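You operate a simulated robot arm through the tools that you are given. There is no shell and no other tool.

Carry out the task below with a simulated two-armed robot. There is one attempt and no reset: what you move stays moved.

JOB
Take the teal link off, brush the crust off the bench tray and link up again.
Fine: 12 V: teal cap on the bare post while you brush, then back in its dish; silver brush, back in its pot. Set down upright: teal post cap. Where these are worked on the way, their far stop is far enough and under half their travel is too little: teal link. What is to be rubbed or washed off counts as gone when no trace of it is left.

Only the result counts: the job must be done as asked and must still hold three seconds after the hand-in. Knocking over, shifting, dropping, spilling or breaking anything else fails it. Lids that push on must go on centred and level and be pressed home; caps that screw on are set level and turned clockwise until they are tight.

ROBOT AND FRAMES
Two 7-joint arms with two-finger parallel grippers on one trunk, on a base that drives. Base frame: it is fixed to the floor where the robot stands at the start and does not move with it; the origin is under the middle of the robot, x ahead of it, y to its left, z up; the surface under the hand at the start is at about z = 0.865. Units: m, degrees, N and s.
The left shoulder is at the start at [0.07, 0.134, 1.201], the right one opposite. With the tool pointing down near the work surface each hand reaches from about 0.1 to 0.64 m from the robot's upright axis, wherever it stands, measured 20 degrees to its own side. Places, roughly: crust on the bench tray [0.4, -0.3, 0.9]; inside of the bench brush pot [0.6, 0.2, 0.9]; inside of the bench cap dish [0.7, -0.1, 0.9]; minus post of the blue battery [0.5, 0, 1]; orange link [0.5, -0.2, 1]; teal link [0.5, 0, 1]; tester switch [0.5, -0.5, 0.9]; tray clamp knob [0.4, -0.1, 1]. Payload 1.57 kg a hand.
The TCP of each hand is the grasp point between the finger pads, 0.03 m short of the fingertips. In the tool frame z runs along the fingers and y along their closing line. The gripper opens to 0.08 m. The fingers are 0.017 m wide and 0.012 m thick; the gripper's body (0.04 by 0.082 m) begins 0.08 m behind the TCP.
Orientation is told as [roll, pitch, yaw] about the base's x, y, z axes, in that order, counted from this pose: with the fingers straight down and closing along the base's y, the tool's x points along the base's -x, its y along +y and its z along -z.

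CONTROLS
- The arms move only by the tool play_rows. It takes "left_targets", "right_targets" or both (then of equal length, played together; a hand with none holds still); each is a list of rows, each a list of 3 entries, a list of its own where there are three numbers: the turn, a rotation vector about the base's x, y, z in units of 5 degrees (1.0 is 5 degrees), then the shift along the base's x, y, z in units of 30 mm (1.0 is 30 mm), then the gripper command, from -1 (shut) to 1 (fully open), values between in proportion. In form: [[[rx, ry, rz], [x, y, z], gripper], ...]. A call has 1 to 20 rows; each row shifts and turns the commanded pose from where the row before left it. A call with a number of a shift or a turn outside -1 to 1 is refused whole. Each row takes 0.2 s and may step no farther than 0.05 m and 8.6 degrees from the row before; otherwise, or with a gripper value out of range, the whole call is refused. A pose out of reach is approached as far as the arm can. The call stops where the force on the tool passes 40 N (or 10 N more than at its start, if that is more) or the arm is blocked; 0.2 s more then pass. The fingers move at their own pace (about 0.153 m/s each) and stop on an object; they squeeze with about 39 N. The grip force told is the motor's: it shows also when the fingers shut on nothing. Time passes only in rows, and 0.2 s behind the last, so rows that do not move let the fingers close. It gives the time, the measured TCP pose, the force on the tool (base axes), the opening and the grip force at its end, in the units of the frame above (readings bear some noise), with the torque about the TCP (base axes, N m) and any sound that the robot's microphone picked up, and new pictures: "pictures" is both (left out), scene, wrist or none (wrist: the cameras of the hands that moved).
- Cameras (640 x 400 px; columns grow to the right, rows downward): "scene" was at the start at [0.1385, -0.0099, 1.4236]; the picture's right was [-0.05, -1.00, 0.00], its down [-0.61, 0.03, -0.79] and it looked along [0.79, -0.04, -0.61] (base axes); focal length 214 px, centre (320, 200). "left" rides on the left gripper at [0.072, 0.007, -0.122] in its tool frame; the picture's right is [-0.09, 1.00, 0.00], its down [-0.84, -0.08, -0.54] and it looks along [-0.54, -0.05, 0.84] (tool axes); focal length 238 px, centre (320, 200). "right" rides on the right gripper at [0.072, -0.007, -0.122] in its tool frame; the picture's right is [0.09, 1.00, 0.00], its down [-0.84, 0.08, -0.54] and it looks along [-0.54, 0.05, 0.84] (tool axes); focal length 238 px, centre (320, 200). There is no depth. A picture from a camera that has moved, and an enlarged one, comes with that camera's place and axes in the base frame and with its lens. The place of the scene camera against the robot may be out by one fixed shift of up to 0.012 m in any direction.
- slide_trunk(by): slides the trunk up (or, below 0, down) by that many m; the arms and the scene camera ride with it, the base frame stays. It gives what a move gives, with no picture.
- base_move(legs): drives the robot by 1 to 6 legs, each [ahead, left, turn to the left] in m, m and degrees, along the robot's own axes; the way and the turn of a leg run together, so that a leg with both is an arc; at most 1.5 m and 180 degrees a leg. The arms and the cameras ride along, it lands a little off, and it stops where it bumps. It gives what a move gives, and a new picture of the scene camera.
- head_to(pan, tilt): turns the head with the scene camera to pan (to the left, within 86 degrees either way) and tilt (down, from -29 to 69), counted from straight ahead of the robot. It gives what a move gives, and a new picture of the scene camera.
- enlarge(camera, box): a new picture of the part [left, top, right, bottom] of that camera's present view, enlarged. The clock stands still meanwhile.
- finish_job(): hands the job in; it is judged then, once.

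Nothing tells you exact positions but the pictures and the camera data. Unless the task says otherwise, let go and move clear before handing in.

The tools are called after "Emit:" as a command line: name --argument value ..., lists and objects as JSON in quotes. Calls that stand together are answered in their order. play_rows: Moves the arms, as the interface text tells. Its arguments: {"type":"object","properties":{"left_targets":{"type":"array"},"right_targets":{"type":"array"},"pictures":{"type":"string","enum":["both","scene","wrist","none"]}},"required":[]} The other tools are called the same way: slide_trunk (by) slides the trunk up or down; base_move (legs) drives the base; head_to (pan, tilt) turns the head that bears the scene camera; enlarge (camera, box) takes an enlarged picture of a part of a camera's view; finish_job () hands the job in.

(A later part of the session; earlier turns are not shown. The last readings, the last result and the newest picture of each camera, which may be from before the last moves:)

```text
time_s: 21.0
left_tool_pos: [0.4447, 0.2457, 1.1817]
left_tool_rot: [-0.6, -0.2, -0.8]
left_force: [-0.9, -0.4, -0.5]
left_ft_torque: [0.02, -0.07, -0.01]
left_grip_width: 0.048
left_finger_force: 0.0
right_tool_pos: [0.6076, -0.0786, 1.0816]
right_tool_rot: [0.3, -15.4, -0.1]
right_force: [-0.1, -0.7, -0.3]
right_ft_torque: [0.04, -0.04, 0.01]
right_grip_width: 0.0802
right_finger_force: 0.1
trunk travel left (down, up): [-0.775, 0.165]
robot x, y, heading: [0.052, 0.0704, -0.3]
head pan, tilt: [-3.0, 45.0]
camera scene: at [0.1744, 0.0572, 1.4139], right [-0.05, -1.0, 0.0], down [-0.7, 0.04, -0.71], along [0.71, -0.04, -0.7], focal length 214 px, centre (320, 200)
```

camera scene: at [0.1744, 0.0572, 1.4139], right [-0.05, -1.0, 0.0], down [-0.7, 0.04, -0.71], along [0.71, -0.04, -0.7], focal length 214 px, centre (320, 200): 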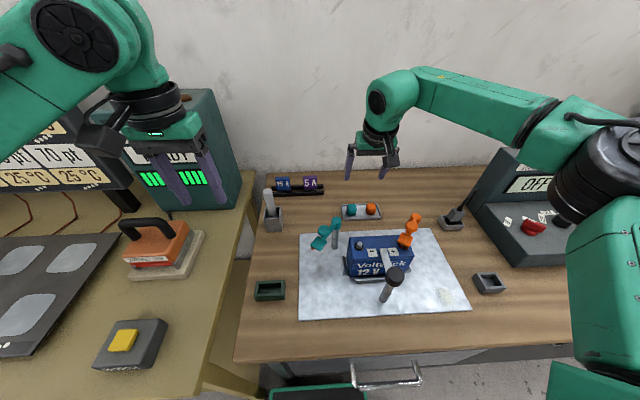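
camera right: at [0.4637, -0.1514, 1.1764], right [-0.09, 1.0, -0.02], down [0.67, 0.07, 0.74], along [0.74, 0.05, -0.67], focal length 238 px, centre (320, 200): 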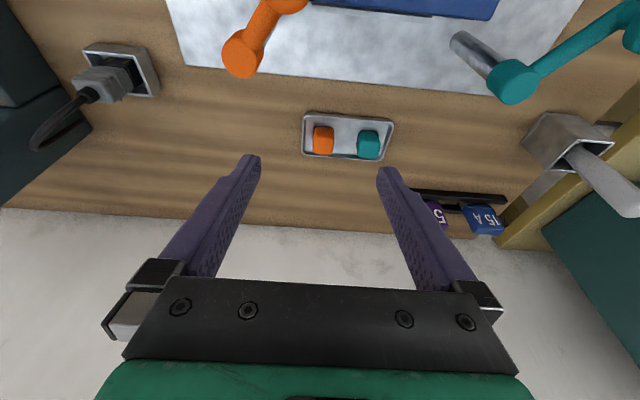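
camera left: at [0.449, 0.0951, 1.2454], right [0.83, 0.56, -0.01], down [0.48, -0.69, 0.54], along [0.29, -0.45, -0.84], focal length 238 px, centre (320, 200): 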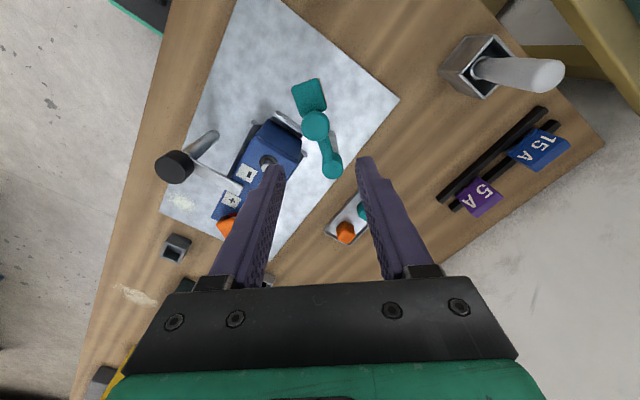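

The base moved about 45 mm ahead and 67 mm left without bumping. I check where the right hand settles with small moves.

Emit:
play_rows --right_targets '[[[0, 0, 0], [0.3, 0, -0.5], 1], [[0, 0, 0], [0.3, 0, -0.5], 1], [[0, 0, 0], [0, 0, 0], 1]]'

```text
time_s: 21.8
left_tool_pos: [0.4517, 0.2501, 1.1777]
left_tool_rot: [-0.6, 0.2, -0.8]
left_force: [-0.4, -0.3, -0.7]
left_ft_torque: [-0.02, 0.03, 0.0]
left_grip_width: 0.0484
left_finger_force: 0.1
right_tool_pos: [0.6195, -0.0836, 1.0483]
right_tool_rot: [0.2, -15.0, -0.1]
right_force: [0.2, -0.4, -0.9]
right_ft_torque: [-0.01, 0.04, -0.02]
right_grip_width: 0.0802
right_finger_force: 0.0
right hand out of reach, approached as far as the arm can: row 1, 2
trunk travel left (down, up): [-0.775, 0.165]
robot x, y, heading: [0.0495, 0.0672, -0.1]
head pan, tilt: [-3.0, 45.0]
camera scene: at [0.1841, 0.0608, 1.4129], right [-0.05, -1.0, 0.0], down [-0.71, 0.04, -0.71], along [0.71, -0.04, -0.71], focal length 214 px, centre (320, 200)
camera right: at [0.5191, -0.0899, 1.1467], right [-0.09, 1.0, -0.02], down [0.67, 0.07, 0.74], along [0.74, 0.05, -0.67], focal length 238 px, centre (320, 200)
```

scene: 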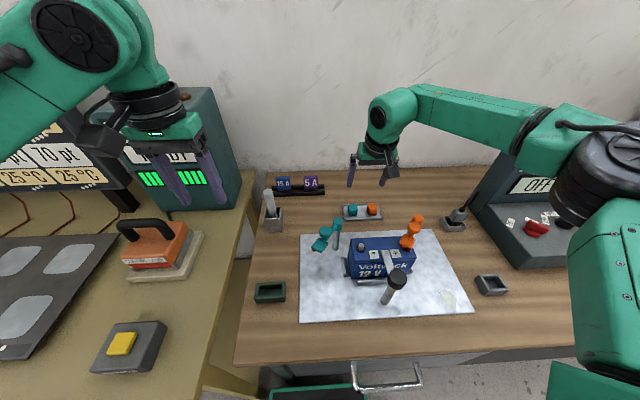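
right: 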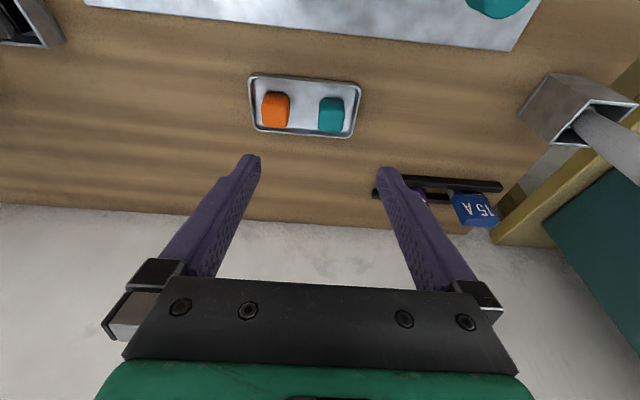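

Same boundary as before relative to the base; lowering the hand should extend the reach. I descend a bit and check.

Emit:
play_rows --right_targets '[[[0, 0, 0], [-0.3, 0, -0.6], 1], [[0, 0, 0], [-0.3, 0, -0.6], 1], [[0, 0, 0], [0, 0, -0.6], 1], [[0, 0, 0], [0, 0, 0], 1]]'

```text
time_s: 22.8
left_tool_pos: [0.45, 0.2496, 1.1785]
left_tool_rot: [-0.7, 0.2, -0.7]
left_force: [-0.5, 0.5, -0.1]
left_ft_torque: [-0.02, 0.02, -0.03]
left_grip_width: 0.0481
left_finger_force: 0.1
right_tool_pos: [0.5997, -0.0838, 0.9949]
right_tool_rot: [0.1, -15.1, 0.0]
right_force: [-0.7, 0.4, 0.8]
right_ft_torque: [-0.03, -0.01, 0.01]
right_grip_width: 0.08
right_finger_force: 0.0
trunk travel left (down, up): [-0.775, 0.165]
robot x, y, heading: [0.0492, 0.0688, 0.0]
head pan, tilt: [-3.0, 45.0]
camera scene: at [0.1823, 0.0601, 1.4131], right [-0.05, -1.0, 0.0], down [-0.71, 0.04, -0.71], along [0.71, -0.04, -0.71], focal length 214 px, centre (320, 200)
camera right: at [0.4994, -0.0904, 1.0937], right [-0.09, 1.0, -0.02], down [0.67, 0.07, 0.74], along [0.74, 0.05, -0.67], focal length 238 px, centre (320, 200)
```

scene: 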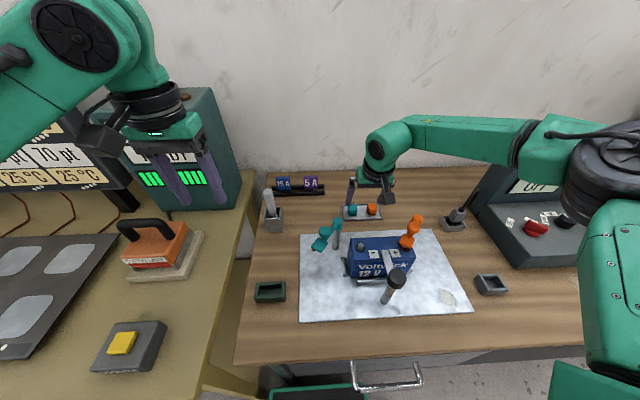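
right: 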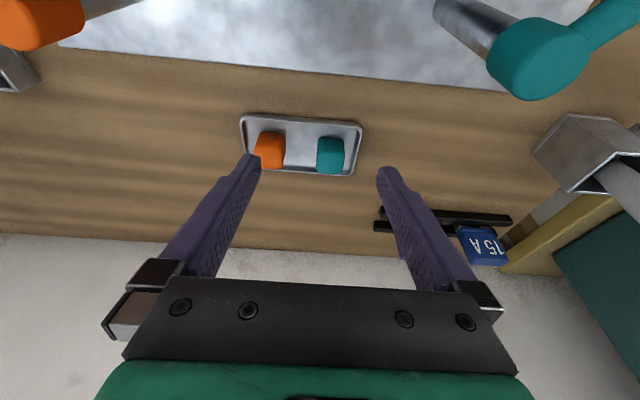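

Now in reach. The cap shows at about (0.655, -0.070). I narrow the fingers to 50 mm, move over it, and check.

Emit:
play_rows --right_targets '[[[0, 0, 0], [0.4, 0.15, -0.1], 0.25], [[0, 0, 0], [0.4, 0.15, -0.3], 0.25], [[0, 0, 0], [0.4, 0.15, -0.3], 0.25], [[0, 0, 0], [0.43, 0.01, -0.3], 0.25], [[0, 0, 0], [0, 0, 0], 0.25]]'

Emit:
enlarge --camera "right" --box '[220, 100, 420, 240]'

Emit:
enlarge --camera "scene" --box '[310, 160, 430, 240]'

```text
time_s: 24.0
left_tool_pos: [0.45, 0.2476, 1.1783]
left_tool_rot: [-0.8, 0.2, -0.8]
left_force: [0.5, -0.3, -0.1]
left_ft_torque: [-0.01, 0.0, -0.04]
left_grip_width: 0.0481
left_finger_force: 0.0
right_tool_pos: [0.6107, -0.0995, 0.9797]
right_tool_rot: [0.2, -15.2, 0.0]
right_force: [-0.3, -0.5, -0.6]
right_ft_torque: [0.0, -0.01, 0.0]
right_grip_width: 0.0502
right_finger_force: 0.1
right hand out of reach, approached as far as the arm can: row 1, 2, 3, 4
trunk travel left (down, up): [-0.775, 0.165]
robot x, y, heading: [0.0494, 0.0697, 0.0]
head pan, tilt: [-3.0, 45.0]
camera scene: at [0.1824, 0.0603, 1.4131], right [-0.05, -1.0, 0.0], down [-0.71, 0.04, -0.71], along [0.71, -0.04, -0.71], focal length 214 px, centre (320, 200)
camera right: at [0.5094, -0.104, 1.0785], right [-0.09, 1.0, -0.02], down [0.67, 0.07, 0.74], along [0.74, 0.05, -0.67], focal length 238 px, centre (320, 200)
```

scene: 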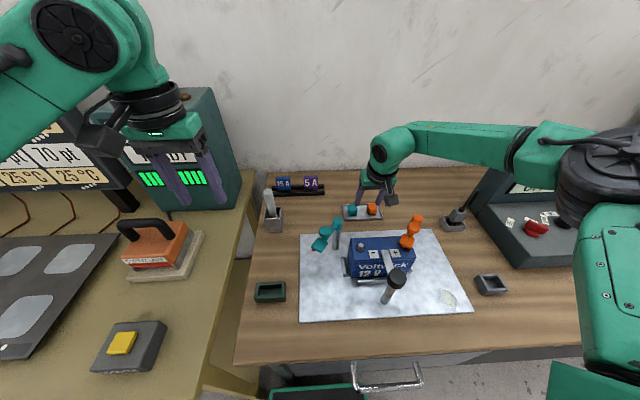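
right: 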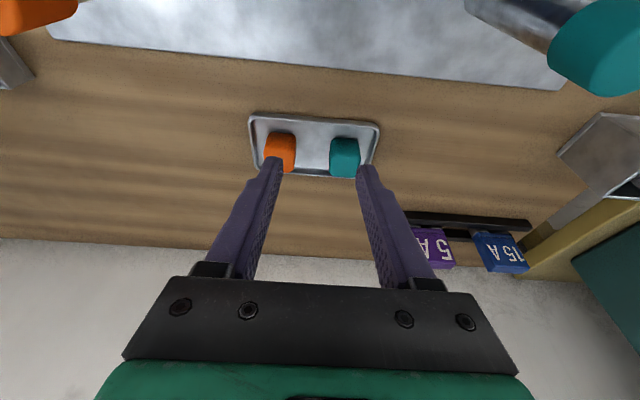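

```text
2.86 times, centred on (320, 170) of right
camera zoom: at [0.5094, -0.104, 1.0785], right [-0.09, 1.0, -0.02], down [0.67, 0.07, 0.74], along [0.74, 0.05, -0.67], focal length 681 px, centre (320, 286)
```

zoom: 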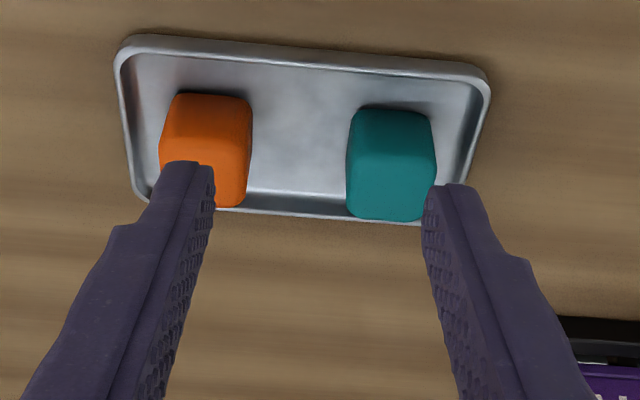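

```text
5.00 times, centred on (370, 200) of scene
camera zoom: at [0.1824, 0.0603, 1.4131], right [-0.05, -1.0, 0.0], down [-0.71, 0.04, -0.71], along [0.71, -0.04, -0.71], focal length 1072 px, centre (70, 200)
```

zoom: 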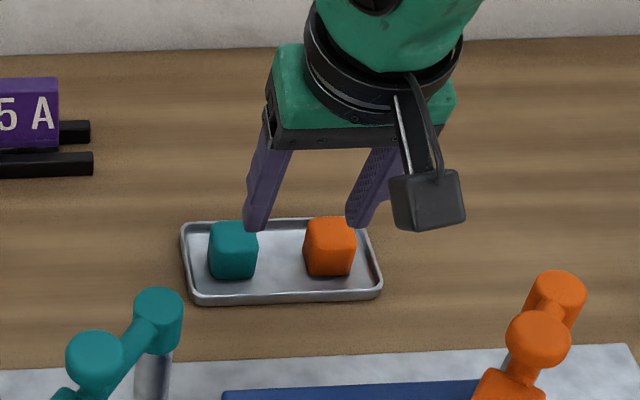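

The right arm's limit still falls short on this side. I'll shift the base a bit more ahead and left (both hands are clear of everything).

Emit:
base_move --legs '[[0, 0.04, 0], [0.03, 0, 0]]'

Emit:
play_rows --right_targets '[[[0, 0, 0], [0, 0, 0], 0.25], [[0, 0, 0], [0, 0, 0], 0.25]]'

```text
time_s: 25.4
left_tool_pos: [0.4754, 0.2876, 1.1786]
left_tool_rot: [-0.6, 0.3, -0.7]
left_force: [0.9, -0.1, -0.3]
left_ft_torque: [-0.01, 0.05, -0.02]
left_grip_width: 0.0481
left_finger_force: 0.0
right_tool_pos: [0.6356, -0.0599, 0.9784]
right_tool_rot: [0.3, -15.1, -0.1]
right_force: [0.0, 0.2, 0.2]
right_ft_torque: [-0.01, 0.02, 0.03]
right_grip_width: 0.0499
right_finger_force: 0.1
trunk travel left (down, up): [-0.775, 0.165]
robot x, y, heading: [0.0748, 0.1128, 0.2]
head pan, tilt: [-3.0, 45.0]
stopped in leg 2: the robot was blocked; the commanded pose is now the measured one
camera scene: at [0.2084, 0.0972, 1.4127], right [-0.05, -1.0, 0.0], down [-0.71, 0.04, -0.71], along [0.7, -0.03, -0.71], focal length 214 px, centre (320, 200)
```

scene: 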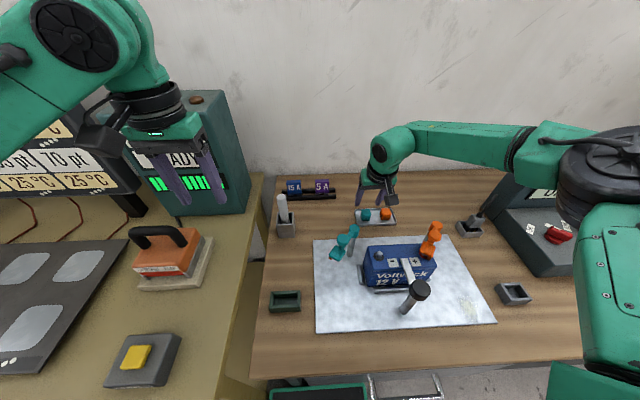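

```text
time_s: 26.0
left_tool_pos: [0.474, 0.2901, 1.1791]
left_tool_rot: [-0.7, 0.2, -0.8]
left_force: [1.1, 0.2, 0.1]
left_ft_torque: [0.0, -0.01, 0.0]
left_grip_width: 0.0483
left_finger_force: 0.0
right_tool_pos: [0.6356, -0.0582, 0.9798]
right_tool_rot: [0.3, -15.0, 0.0]
right_force: [0.5, -0.3, 0.3]
right_ft_torque: [0.01, 0.04, -0.01]
right_grip_width: 0.0501
right_finger_force: 0.0
trunk travel left (down, up): [-0.775, 0.165]
robot x, y, heading: [0.0731, 0.1116, 0.1]
head pan, tilt: [-3.0, 45.0]
camera scene: at [0.2068, 0.0993, 1.4129], right [-0.05, -1.0, 0.0], down [-0.71, 0.04, -0.71], along [0.71, -0.04, -0.71], focal length 214 px, centre (320, 200)
camera right: at [0.5341, -0.0639, 1.0782], right [-0.09, 1.0, -0.02], down [0.67, 0.07, 0.74], along [0.74, 0.05, -0.67], focal length 238 px, centre (320, 200)
```

scene: 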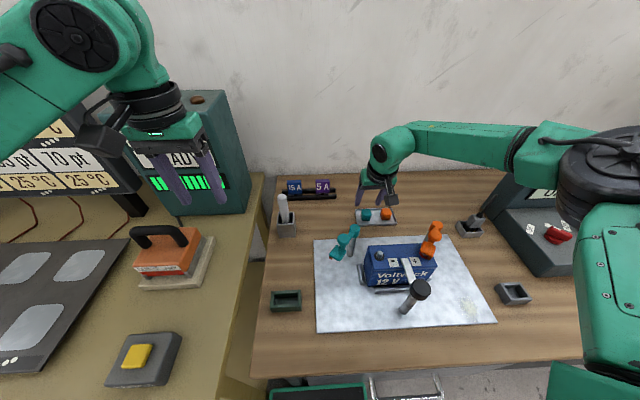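
right: 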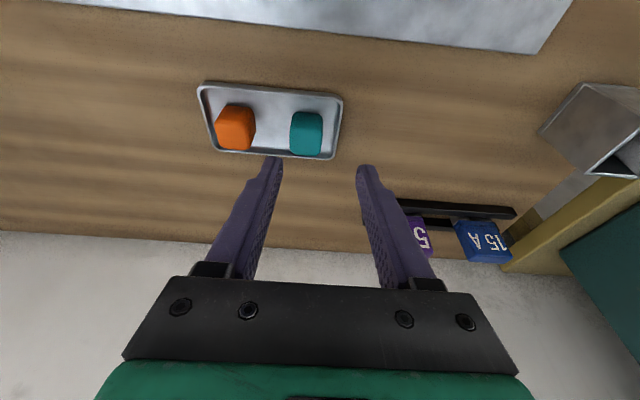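

The base touched something ahead and stopped, about 73 mm ahead now. The commanded pose is reset to the measured one; I move over the cap (0.656, -0.071).

Emit:
play_rows --right_targets '[[[0, 0, 0], [0.14, -0.14, -0.3], 0.25], [[0, 0, 0], [0.14, -0.14, -0.5], 0.25], [[0, 0, 0], [0.14, -0.14, -0.5], 0.25], [[0, 0, 0], [0, 0, 0], 0.25]]' --pictures "wrist"

Emit:
enlarge --camera "right" --box '[220, 80, 420, 220]'

Emit:
enlarge --camera "scene" --box '[320, 170, 440, 245]'

```text
time_s: 27.0
left_tool_pos: [0.4719, 0.2909, 1.1792]
left_tool_rot: [-0.8, 0.2, -0.7]
left_force: [0.4, -0.3, 0.1]
left_ft_torque: [-0.03, -0.01, 0.01]
left_grip_width: 0.048
left_finger_force: 0.1
right_tool_pos: [0.6339, -0.0786, 0.9479]
right_tool_rot: [0.3, -15.3, 0.1]
right_force: [-0.7, 0.3, -0.2]
right_ft_torque: [0.03, 0.0, 0.02]
right_grip_width: 0.0499
right_finger_force: 0.0
right hand out of reach, approached as far as the arm can: row 1, 2, 3
trunk travel left (down, up): [-0.775, 0.165]
robot x, y, heading: [0.0769, 0.1072, 0.1]
head pan, tilt: [-3.0, 45.0]
camera right: at [0.5321, -0.0848, 1.0465], right [-0.09, 1.0, -0.02], down [0.66, 0.07, 0.74], along [0.74, 0.05, -0.67], focal length 238 px, centre (320, 200)
```

right: 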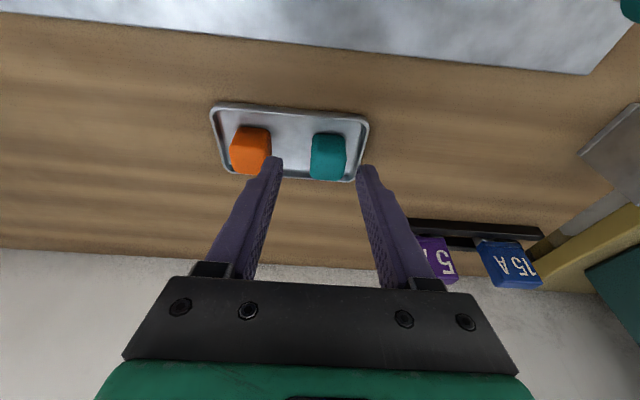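

```text
2.86 times, centred on (320, 150) of right
camera zoom: at [0.5321, -0.0848, 1.0465], right [-0.09, 1.0, -0.02], down [0.66, 0.07, 0.74], along [0.74, 0.05, -0.67], focal length 681 px, centre (320, 343)
```

zoom: 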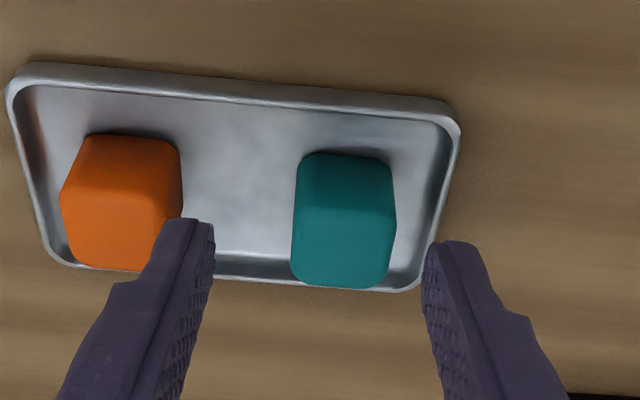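

```text
5.33 times, centred on (380, 208) of scene
camera zoom: at [0.2055, 0.1002, 1.4131], right [-0.05, -1.0, 0.0], down [-0.71, 0.04, -0.71], along [0.71, -0.04, -0.71], focal length 1144 px, centre (0, 160)
```

zoom: 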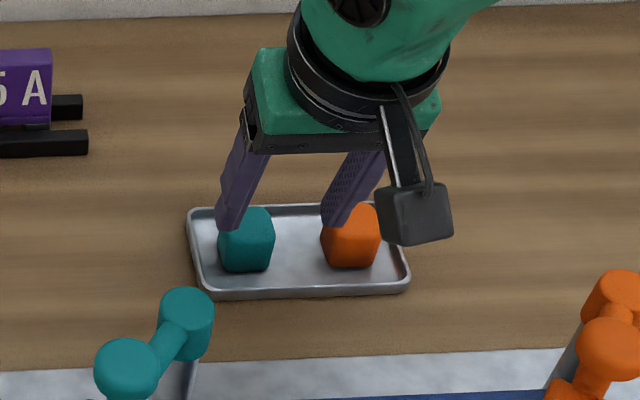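

The limit here seems to come from wrist joints rather than arm length: the forearm points left-forward while the hand is square to it. I'll back off, undo the tilt and yaw the hand +90° so the fingers close along x, which suits this arm better.

Emit:
play_rows --right_targets '[[[0, 1, 0], [-0.8, 0, 0.6], 0.25], [[0, 1, 0], [-0.8, 0, 0.6], 0.25], [[0, 1, 0], [-0.5, 0, 0.5], 0.25], [[0, 0, 1], [0, 0, 0.5], 0.25], [[0, 0, 1], [0, 0, 0], 0.25], [[0, 0, 1], [0, 0, 0], 0.25], [[0, 0, 1], [0, 0, 0], 0.25], [[0, 0, 1], [0, 0, 0], 0.25], [[0, 0, 1], [0, 0, 0], 0.25], [[0, 0, 1], [0, 0, 0], 0.25], [[0, 0, 1], [0, 0, 0], 0.25], [[0, 0, 1], [0, 0, 0], 0.25], [[0, 0, 1], [0, 0, 0], 0.25], [[0, 0, 1], [0, 0, 0], 0.25], [[0, 0, 1], [0, 0, 0], 0.25], [[0, 0, 0], [0, 0, 0], 0.25]]'

```text
time_s: 30.4
left_tool_pos: [0.4733, 0.2898, 1.1802]
left_tool_rot: [-0.8, 0.2, -0.6]
left_force: [0.0, 0.2, -0.1]
left_ft_torque: [-0.01, -0.02, 0.01]
left_grip_width: 0.0479
left_finger_force: 0.0
right_tool_pos: [0.4142, 0.0354, 1.0087]
right_tool_rot: [0.1, -0.2, 59.8]
right_force: [0.9, -0.8, -1.7]
right_ft_torque: [0.0, -0.02, 0.03]
right_grip_width: 0.0502
right_finger_force: 0.1
right hand out of reach, approached as far as the arm can: row 8, 9, 10, 11, 12, 13, 14, 15
trunk travel left (down, up): [-0.775, 0.165]
robot x, y, heading: [0.0743, 0.1115, -0.2]
head pan, tilt: [-3.0, 45.0]
camera scene: at [0.2059, 0.0997, 1.413], right [-0.05, -1.0, 0.0], down [-0.71, 0.04, -0.71], along [0.71, -0.04, -0.71], focal length 214 px, centre (320, 200)
camera right: at [0.3839, -0.0298, 1.1296], right [-0.91, 0.42, 0.0], down [0.35, 0.76, 0.54], along [0.23, 0.49, -0.84], focal length 238 px, centre (320, 200)
```

scene: 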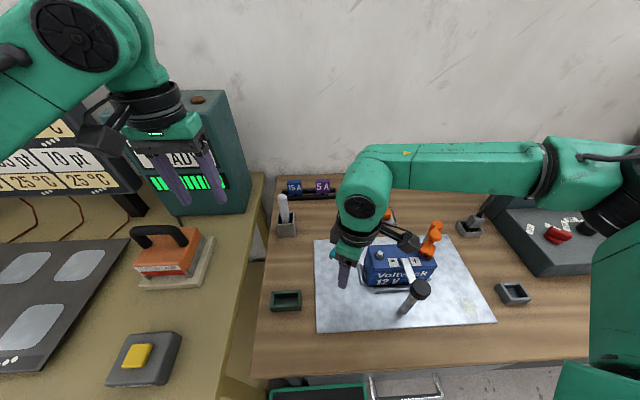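
right: 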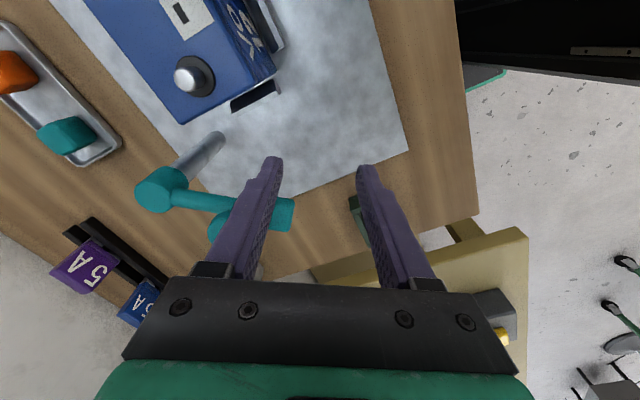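

Turning that way ran into a wrist limit and the hand drifted close to the link. I raise it straight up at once and check.

Emit:
play_rows --right_targets '[[[0, 0, 0], [0, 0, 1], 0.25], [[0, 0, 0], [0, 0, 1], 0.25], [[0, 0, 0], [0, 0, 1], 0.25]]'

Emit:
enlarge --camera "right" --box '[90, 80, 330, 250]'

```text
time_s: 31.2
left_tool_pos: [0.472, 0.2897, 1.1786]
left_tool_rot: [-0.6, 0.2, -0.7]
left_force: [-0.4, -0.1, -2.0]
left_ft_torque: [0.0, -0.05, 0.02]
left_grip_width: 0.0481
left_finger_force: 0.0
right_tool_pos: [0.4107, 0.0379, 1.0965]
right_tool_rot: [-0.1, -0.1, 59.7]
right_force: [-0.1, -0.1, 0.2]
right_ft_torque: [0.03, -0.04, 0.0]
right_grip_width: 0.0499
right_finger_force: 0.1
right hand out of reach, approached as far as the arm can: row 2
trunk travel left (down, up): [-0.775, 0.165]
robot x, y, heading: [0.0746, 0.1107, 0.0]
head pan, tilt: [-3.0, 45.0]
camera scene: at [0.2056, 0.1003, 1.413], right [-0.05, -1.0, 0.0], down [-0.71, 0.04, -0.71], along [0.71, -0.04, -0.71], focal length 214 px, centre (320, 200)
camera right: at [0.3804, -0.0273, 1.2197], right [-0.91, 0.42, 0.0], down [0.35, 0.76, 0.54], along [0.23, 0.49, -0.84], focal length 238 px, centre (320, 200)
```

scene: 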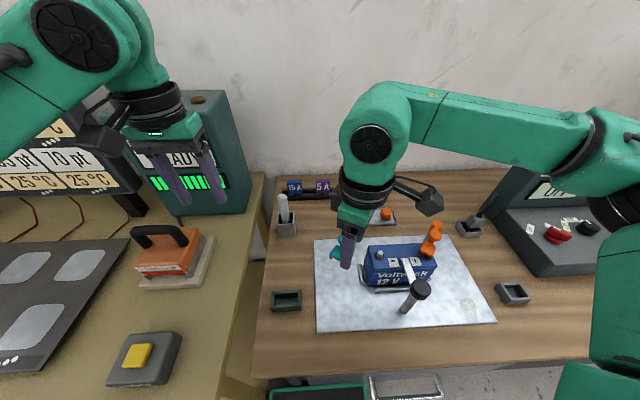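
right: 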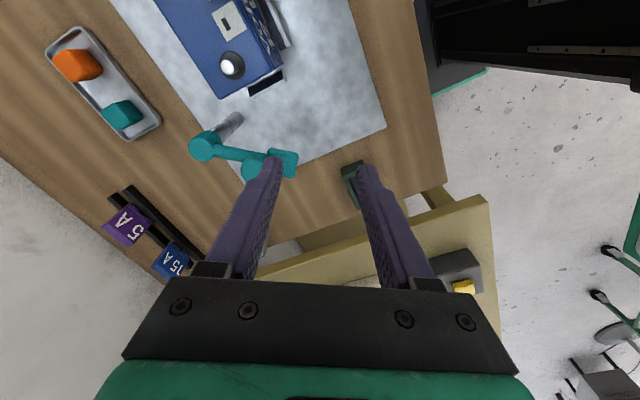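

```text
2.35 times, centred on (210, 165) of right
camera zoom: at [0.3804, -0.0273, 1.2197], right [-0.91, 0.42, 0.0], down [0.35, 0.76, 0.54], along [0.23, 0.49, -0.84], focal length 561 px, centre (579, 282)
```

zoom: 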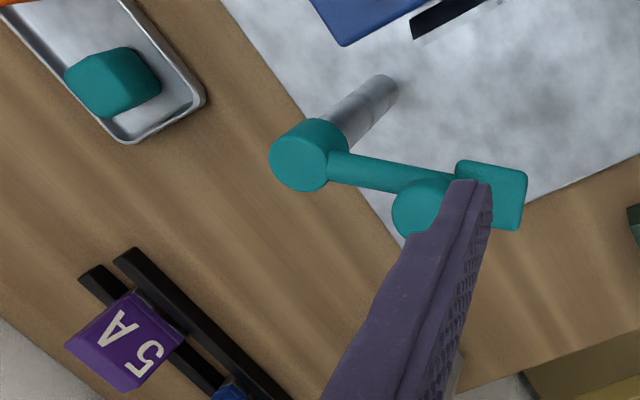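

The link was not disturbed. I swing the right hand back over to its own side, unwinding the yaw, at a safe height.

Emit:
play_rows --right_targets '[[[0, 0, -1], [0, -0.3, 0.5], 0.25], [[0, 0, -1], [0, -0.66, 0.5], 0.25], [[0, 0, -1], [0, -0.66, 0.5], 0.25], [[0, 0, -1], [0.1, -0.66, 0], 0.25], [[0, 0, -1], [0.1, -0.66, 0], 0.25], [[0, 0, -1], [0.1, -0.66, 0], 0.25], [[0, 0, -1], [0.1, -0.66, 0], 0.25], [[0, 0, -1], [0.1, -0.66, 0], 0.25], [[0, 0, -1], [0.1, -0.66, 0], 0.25], [[0, 0, -1], [0.1, -0.5, 0], 0.25], [[0, 0, -1], [0, 0, 0], 0.25], [[0, 0, -1], [0, 0, 0], 0.25], [[0, 0, -1], [0, 0, 0], 0.25], [[0, 0, -1], [0, 0, 0], 0.25], [[0, 0, -1], [0, 0, 0], 0.25], [[0, 0, -1], [0, 0, 0], 0.25], [[0, 0, -1], [0, 0, 0], 0.25], [[0, 0, -1], [0, 0, 0], 0.25]]'

```text
time_s: 35.0
left_tool_pos: [0.4722, 0.29, 1.179]
left_tool_rot: [-0.7, 0.1, -0.7]
left_force: [0.2, 0.0, 0.6]
left_ft_torque: [0.03, 0.01, 0.0]
left_grip_width: 0.048
left_finger_force: 0.1
right_tool_pos: [0.4323, -0.1451, 1.143]
right_tool_rot: [0.2, -0.1, -30.1]
right_force: [-0.8, 0.2, -0.9]
right_ft_torque: [-0.05, 0.02, -0.03]
right_grip_width: 0.05
right_finger_force: 0.1
trunk travel left (down, up): [-0.775, 0.165]
robot x, y, heading: [0.0728, 0.1108, 0.2]
head pan, tilt: [-3.0, 45.0]
camera scene: at [0.2056, 0.1001, 1.4131], right [-0.05, -1.0, 0.0], down [-0.71, 0.04, -0.71], along [0.71, -0.04, -0.71], focal length 214 px, centre (320, 200)
camera right: at [0.3669, -0.1142, 1.2648], right [0.42, 0.91, 0.0], down [0.76, -0.35, 0.54], along [0.5, -0.23, -0.84], focal length 238 px, centre (320, 200)
```

scene: 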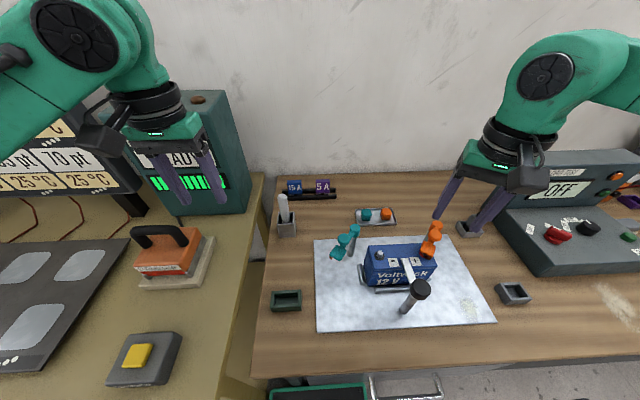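
right: 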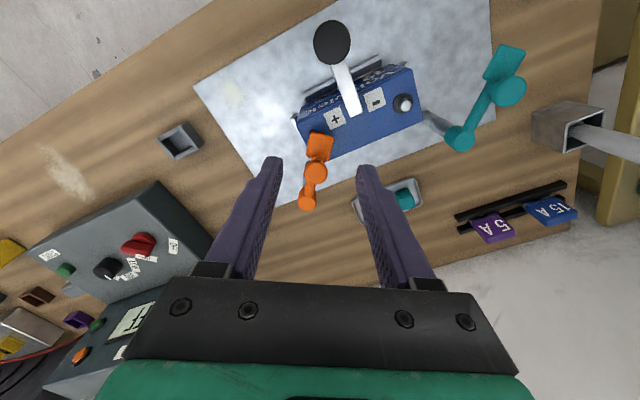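

All clear. I keep turning to yaw -90° while moving toward the dish, staying high.

Emit:
play_rows --right_targets '[[[0, 0, -1], [0.4, 0, 0], 0.25], [[0, 0, -1], [0.4, 0, 0], 0.25], [[0, 0, -1], [0.4, 0, 0], 0.25], [[0, 0, -1], [0.4, 0, 0], 0.25], [[0, 0, -1], [0.4, 0, 0], 0.25], [[0, 0, -1], [0.4, 0, 0], 0.25], [[0, 0, -1], [0.4, 0, 0], 0.25], [[0, 0, -1], [0.4, 0, 0], 0.25], [[0, 0, -1], [0.4, 0, 0], 0.25], [[0, 0, -1], [0.4, 0, 0], 0.25], [[0, 0, -1], [0, 0, 0], 0.25], [[0, 0, -1], [0, 0, 0], 0.25]]'

```text
time_s: 37.6
left_tool_pos: [0.473, 0.2911, 1.1789]
left_tool_rot: [-0.8, 0.0, -0.8]
left_force: [-0.5, -0.6, 0.5]
left_ft_torque: [0.0, 0.02, 0.0]
left_grip_width: 0.0479
left_finger_force: 0.1
right_tool_pos: [0.552, -0.1461, 1.1424]
right_tool_rot: [0.1, -0.2, -90.2]
right_force: [-0.1, 0.2, 0.2]
right_ft_torque: [0.01, -0.03, -0.01]
right_grip_width: 0.0498
right_finger_force: 0.1
trunk travel left (down, up): [-0.775, 0.165]
robot x, y, heading: [0.0741, 0.109, -0.0]
head pan, tilt: [-3.0, 45.0]
camera scene: at [0.2055, 0.1001, 1.4131], right [-0.05, -1.0, 0.0], down [-0.71, 0.04, -0.71], along [0.71, -0.04, -0.71], focal length 214 px, centre (320, 200)
camera right: at [0.5462, -0.0725, 1.265], right [1.0, 0.09, 0.0], down [0.07, -0.84, 0.54], along [0.05, -0.54, -0.84], focal length 238 px, centre (320, 200)
```

scene: 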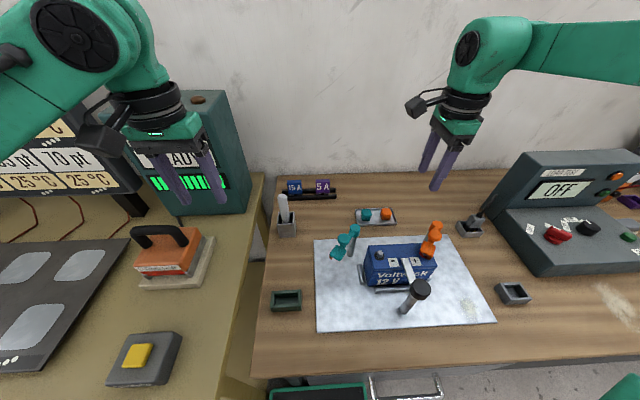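
right: 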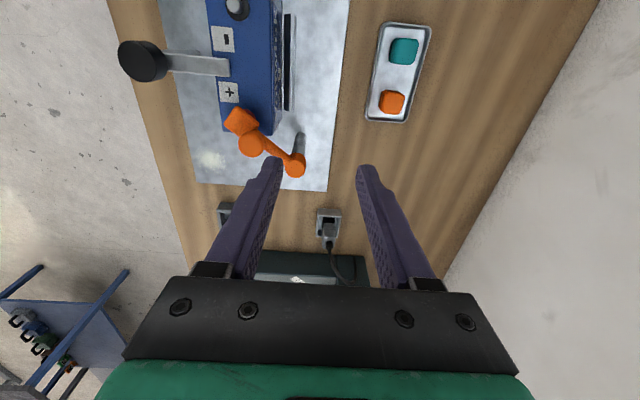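

Yaw -90° works for this arm. Now over the cap.

Emit:
play_rows --right_targets '[[[0, 0, 0], [0.68, 0.5, -0.6], 0.25], [[0, 0, 0], [0.68, 0.5, -0.6], 0.25], [[0, 0, 0], [0.68, 0.5, -0.6], 0.25], [[0, 0, 0], [0.68, 0.5, -0.7], 0.25], [[0, 0, 0], [0.68, 0.5, -0.7], 0.25], [[0, 0, 0], [0, 0, 0], 0.25]]'

```text
time_s: 39.0
left_tool_pos: [0.4739, 0.29, 1.1794]
left_tool_rot: [-0.7, 0.2, -0.6]
left_force: [0.6, -0.3, -0.1]
left_ft_torque: [-0.01, -0.01, 0.0]
left_grip_width: 0.0483
left_finger_force: 0.0
right_tool_pos: [0.6139, -0.089, 1.0486]
right_tool_rot: [0.3, -0.1, -90.0]
right_force: [-0.7, -0.3, -0.1]
right_ft_torque: [-0.01, 0.0, -0.02]
right_grip_width: 0.0502
right_finger_force: 0.0
right hand out of reach, approached as far as the arm can: row 4, 5
trunk travel left (down, up): [-0.775, 0.165]
robot x, y, heading: [0.0724, 0.1066, 0.1]
head pan, tilt: [-3.0, 45.0]
camera scene: at [0.2061, 0.1001, 1.413], right [-0.05, -1.0, 0.0], down [-0.71, 0.04, -0.71], along [0.71, -0.04, -0.71], focal length 214 px, centre (320, 200)
camera right: at [0.6078, -0.0153, 1.1699], right [1.0, 0.09, 0.0], down [0.07, -0.84, 0.54], along [0.05, -0.54, -0.84], focal length 238 px, centre (320, 200)
```

scene: 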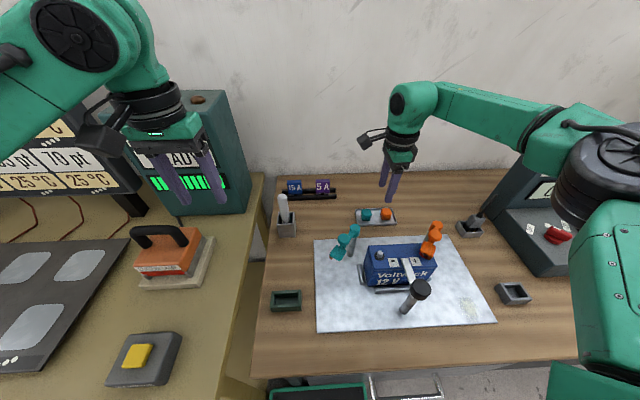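
right: 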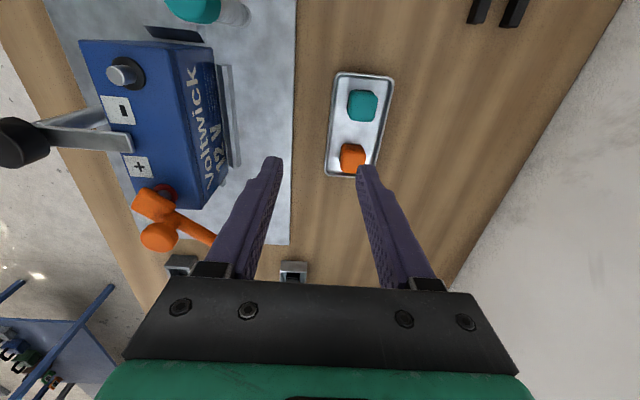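

At this height the wrist is above shoulder level; reach should grow lower down. I descend to just above the caps (tips about 0.915) and see.

Emit:
play_rows --right_targets '[[[0, 0, 0], [0, 0, -0.85], 0.25], [[0, 0, 0], [0, 0, -0.85], 0.25], [[0, 0, 0], [0, 0, -0.85], 0.25], [[0, 0, 0], [0, 0, -0.7], 0.25], [[0, 0, 0], [0, 0, 0], 0.25]]' --pictures "wrist"

```text
time_s: 40.2
left_tool_pos: [0.4731, 0.2908, 1.1792]
left_tool_rot: [-0.7, 0.1, -0.7]
left_force: [0.2, 0.4, -0.3]
left_ft_torque: [-0.01, 0.02, -0.02]
left_grip_width: 0.0478
left_finger_force: 0.0
right_tool_pos: [0.5965, -0.0967, 0.957]
right_tool_rot: [0.5, -0.1, -90.0]
right_force: [-0.1, 0.0, -0.5]
right_ft_torque: [-0.01, 0.01, -0.04]
right_grip_width: 0.05
right_finger_force: 0.1
right hand out of reach, approached as far as the arm can: row 2, 3, 4
trunk travel left (down, up): [-0.775, 0.165]
robot x, y, heading: [0.0732, 0.1079, 0.0]
head pan, tilt: [-3.0, 45.0]
camera right: at [0.5892, -0.0238, 1.078], right [1.0, 0.09, 0.01], down [0.07, -0.84, 0.54], along [0.06, -0.54, -0.84], focal length 238 px, centre (320, 200)
```

right: 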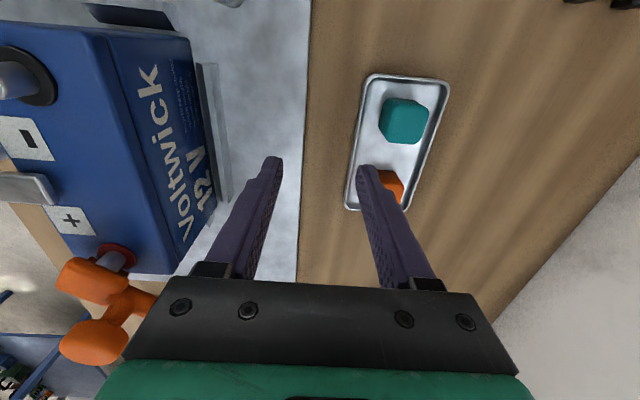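

Descending shortened the reach, so the arm's elbow posture looks unfavourable. I'll retract at a safe height with yaw back to 0, then extend again straight outward along the arm's own side.

Emit:
play_rows --right_targets '[[[0, 0, 0], [-0.3, -0.1, 1], 0.25], [[0, 0, 0], [-0.3, -0.1, 1], 0.25], [[0, 0, 1], [-0.3, -0.1, 1], 0.25], [[0, 0, 1], [-0.4, -0.1, 1], 0.25], [[0, 0, 1], [-0.4, -0.1, 1], 0.25], [[0, 0, 1], [-0.4, -0.1, 1], 0.25], [[0, 0, 1], [-0.4, -0.1, 1], 0.25], [[0, 0, 1], [-0.4, -0.1, 0], 0.25], [[0, 0, 1], [-0.4, -0.1, 0], 0.25], [[0, 0, 1], [-0.4, -0.1, 0], 0.25], [[0, 0, 1], [-0.4, 0, 0], 0.25], [[0, 0, 1], [-0.4, 0, 0], 0.25], [[0, 0, 1], [-0.4, 0, 0], 0.25], [[0, 0, 1], [-0.4, 0, 0], 0.25], [[0, 0, 1], [-0.4, 0, 0], 0.25], [[0, 0, 1], [-0.4, 0, 0], 0.25], [[0, 0, 1], [-0.4, 0, 0], 0.25], [[0, 0, 1], [-0.4, 0, 0], 0.25], [[0, 0, 1], [0, 0, 0], 0.25], [[0, 0, 1], [0, 0, 0], 0.25]]'

```text
time_s: 44.4
left_tool_pos: [0.4747, 0.292, 1.1789]
left_tool_rot: [-0.8, 0.1, -0.7]
left_force: [0.5, 0.3, -0.8]
left_ft_torque: [-0.02, 0.02, 0.02]
left_grip_width: 0.0479
left_finger_force: 0.1
right_tool_pos: [0.39, -0.1266, 1.1663]
right_tool_rot: [0.2, -0.2, 0.1]
right_force: [-0.1, -0.9, 0.7]
right_ft_torque: [-0.02, 0.02, 0.01]
right_grip_width: 0.0501
right_finger_force: 0.1
trunk travel left (down, up): [-0.775, 0.165]
robot x, y, heading: [0.0717, 0.1081, 0.0]
head pan, tilt: [-3.0, 45.0]
camera scene: at [0.2058, 0.1001, 1.413], right [-0.05, -1.0, 0.0], down [-0.71, 0.04, -0.71], along [0.71, -0.04, -0.71], focal length 214 px, centre (320, 200)
camera right: at [0.3182, -0.1327, 1.2885], right [-0.09, 1.0, 0.0], down [0.84, 0.08, 0.54], along [0.54, 0.05, -0.84], focal length 238 px, centre (320, 200)
```

scene: 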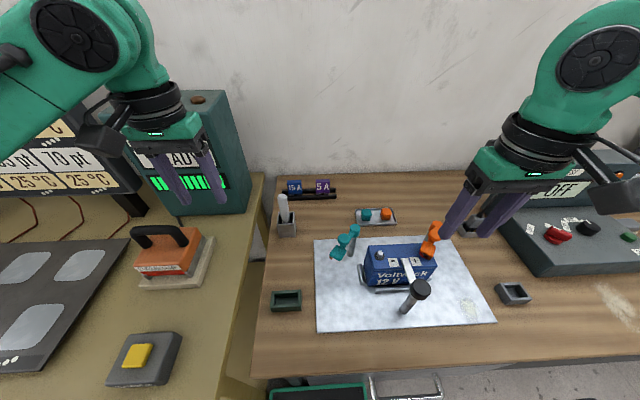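
right: 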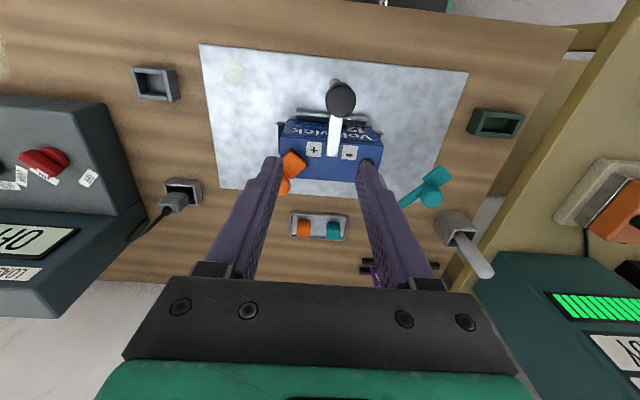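

Retracted cleanly. Now I extend outward over the battery at z about 1.12 and watch how far it gets.

Emit:
play_rows --right_targets '[[[0, 0, 0], [1, 0.1, -0.2], 0.25], [[0, 0, 0], [1, 0.15, -0.2], 0.25], [[0, 0, 0], [1, 0.2, -0.2], 0.25], [[0, 0, 0], [1, 0.2, -0.2], 0.25], [[0, 0, 0], [0.9, 0.2, -0.2], 0.25], [[0, 0, 0], [0.7, 0.2, -0.4], 0.25], [[0, 0, 0], [0.5, 0.2, -0.6], 0.25]]'

```text
time_s: 46.0
left_tool_pos: [0.4738, 0.2893, 1.1783]
left_tool_rot: [-0.7, 0.3, -0.7]
left_force: [0.2, 0.3, 0.2]
left_ft_torque: [0.0, 0.02, -0.02]
left_grip_width: 0.0481
left_finger_force: 0.0
right_tool_pos: [0.5752, -0.0891, 1.1056]
right_tool_rot: [0.1, 0.0, 0.0]
right_force: [-1.0, -0.7, -0.5]
right_ft_torque: [0.0, 0.0, 0.0]
right_grip_width: 0.0499
right_finger_force: 0.1
trunk travel left (down, up): [-0.775, 0.165]
robot x, y, heading: [0.0683, 0.1109, 0.0]
head pan, tilt: [-3.0, 45.0]
camera scene: at [0.2073, 0.1001, 1.4129], right [-0.05, -1.0, 0.0], down [-0.71, 0.04, -0.71], along [0.71, -0.04, -0.71], focal length 214 px, centre (320, 200)
camera right: at [0.5028, -0.0949, 1.2284], right [-0.09, 1.0, 0.0], down [0.84, 0.07, 0.54], along [0.54, 0.05, -0.84], focal length 238 px, centre (320, 200)
```

scene: 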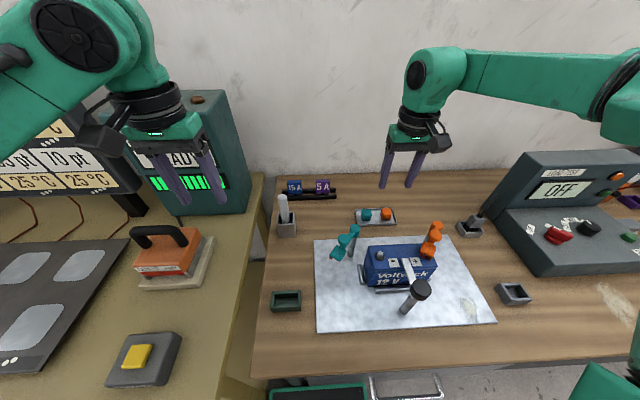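
right: 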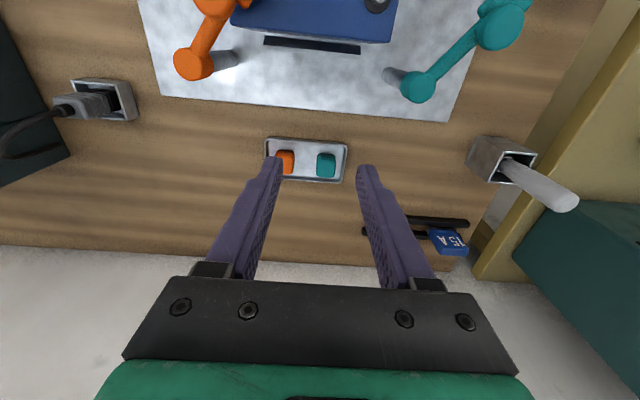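

No limit hit yet, and the arm posture is better. I continue outward and down in small steps.

Emit:
play_rows --right_targets '[[[0, 0, 0], [0.5, 0.1, -0.7], 0.25], [[0, 0, 0], [0.5, 0.1, -0.7], 0.25], [[0, 0, 0], [0.5, 0.1, -0.7], 0.25], [[0, 0, 0], [0.5, 0.1, -0.7], 0.25], [[0, 0, 0], [0, 0, -0.7], 0.25]]'

```text
time_s: 47.2
left_tool_pos: [0.4732, 0.2898, 1.1782]
left_tool_rot: [-0.6, 0.3, -0.7]
left_force: [0.7, -0.3, -0.6]
left_ft_torque: [0.01, 0.02, 0.0]
left_grip_width: 0.0478
left_finger_force: 0.0
right_tool_pos: [0.6094, -0.0884, 1.005]
right_tool_rot: [0.3, -0.2, 0.0]
right_force: [0.0, 0.3, -0.9]
right_ft_torque: [0.03, 0.0, 0.01]
right_grip_width: 0.0499
right_finger_force: 0.2
right hand out of reach, approached as far as the arm can: row 3, 4, 5
trunk travel left (down, up): [-0.775, 0.165]
robot x, y, heading: [0.0736, 0.1138, -0.3]
head pan, tilt: [-3.0, 45.0]
camera scene: at [0.2064, 0.0999, 1.413], right [-0.05, -1.0, 0.0], down [-0.71, 0.04, -0.71], along [0.71, -0.04, -0.71], focal length 214 px, centre (320, 200)
camera right: at [0.5372, -0.0948, 1.1267], right [-0.09, 1.0, 0.01], down [0.83, 0.07, 0.55], along [0.54, 0.05, -0.84], focal length 238 px, centre (320, 200)
```

scene: 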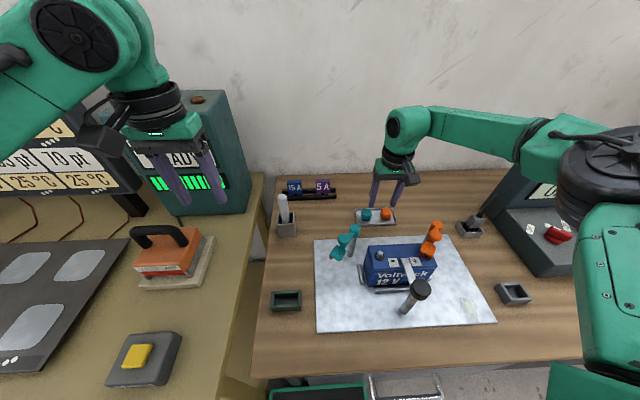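
right: 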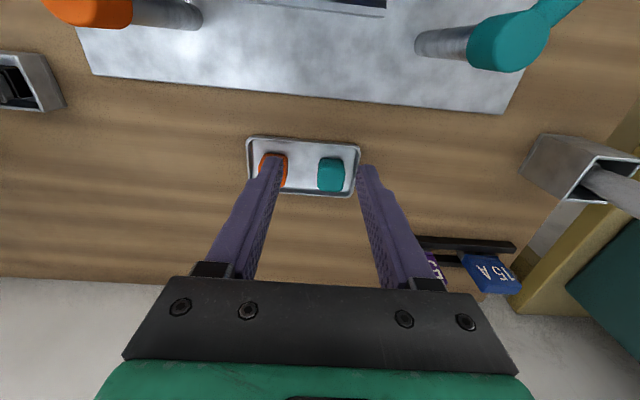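

With the fingers vertical the limit is about 0.57 m regardless. Lowering the trunk about 0.1 m brings the shoulders level with the work and a forward tilt adds the rest. First I lift both hands clear, then lower the trunk.

Emit:
play_rows --left_targets '[[[0, 0, 0], [0, 0, 1], 0.2], [[0, 0, 0], [0, 0, 1], 0.2], [[0, 0, 0], [0, 0, 1], 0.2], [[0, 0, 0], [0, 0, 0], 0.2]]' --right_targets '[[[0, 0, 0], [-0.5, 0, 1], 0.25], [[0, 0, 0], [-0.5, 0, 1], 0.25], [[0, 0, 0], [-0.3, 0, 0.5], 0.25], [[0, 0, 0], [0, 0, 0], 0.25]]' --pictures "none"

Emit:
slide_trunk --by -0.1

Emit:
play_rows --right_targets '[[[0, 0, 0], [0, 0, 0], 0.25], [[0, 0, 0], [0, 0, 0], 0.25]]'

```text
time_s: 48.2
left_tool_pos: [0.4743, 0.2902, 1.2682]
left_tool_rot: [-0.6, 0.2, -0.7]
left_force: [0.4, 0.1, 0.6]
left_ft_torque: [0.01, 0.01, -0.01]
left_grip_width: 0.0482
left_finger_force: 0.0
right_tool_pos: [0.5706, -0.0873, 1.0788]
right_tool_rot: [0.2, -0.1, 0.0]
right_force: [0.0, -0.6, 0.0]
right_ft_torque: [-0.01, -0.01, 0.03]
right_grip_width: 0.05
right_finger_force: 0.0
trunk travel left (down, up): [-0.775, 0.165]
robot x, y, heading: [0.0723, 0.107, -0.1]
head pan, tilt: [-3.0, 45.0]
```

```text
time_s: 49.5
left_tool_pos: [0.4738, 0.2905, 1.1687]
left_tool_rot: [-0.6, 0.2, -0.7]
left_force: [0.5, -0.4, 0.6]
left_ft_torque: [0.02, 0.03, -0.04]
left_grip_width: 0.048
left_finger_force: 0.1
right_tool_pos: [0.5688, -0.0881, 0.9809]
right_tool_rot: [0.3, -0.3, 0.0]
right_force: [0.5, -0.3, 0.4]
right_ft_torque: [0.01, 0.0, 0.03]
right_grip_width: 0.0501
right_finger_force: 0.1
trunk travel left (down, up): [-0.675, 0.265]
robot x, y, heading: [0.074, 0.1107, 0.2]
head pan, tilt: [-3.0, 45.0]
```

```text
time_s: 50.1
left_tool_pos: [0.4732, 0.2895, 1.1687]
left_tool_rot: [-0.7, 0.1, -0.6]
left_force: [-0.3, 0.5, -0.5]
left_ft_torque: [0.0, 0.0, -0.02]
left_grip_width: 0.0479
left_finger_force: 0.1
right_tool_pos: [0.5699, -0.0887, 0.9801]
right_tool_rot: [0.2, -0.2, -0.1]
right_force: [-0.1, 0.0, -0.3]
right_ft_torque: [-0.03, 0.01, 0.01]
right_grip_width: 0.0499
right_finger_force: 0.1
trunk travel left (down, up): [-0.675, 0.265]
robot x, y, heading: [0.0725, 0.112, 0.0]
head pan, tilt: [-3.0, 45.0]
camera scene: at [0.2056, 0.1001, 1.3131], right [-0.05, -1.0, 0.0], down [-0.71, 0.04, -0.71], along [0.71, -0.04, -0.71], focal length 214 px, centre (320, 200)
camera right: at [0.4974, -0.0942, 1.1017], right [-0.09, 1.0, 0.0], down [0.84, 0.07, 0.54], along [0.54, 0.05, -0.84], focal length 238 px, centre (320, 200)
```

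scene: 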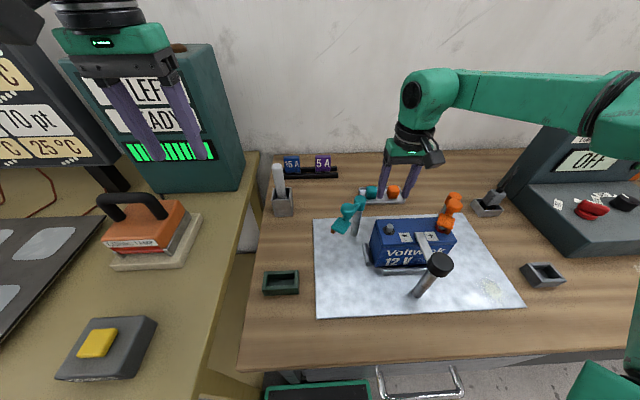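
right: 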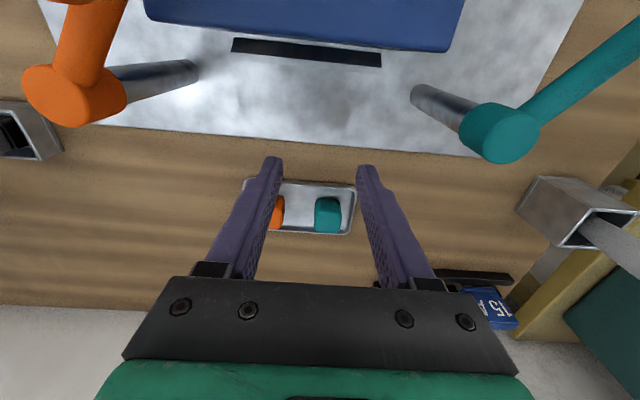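

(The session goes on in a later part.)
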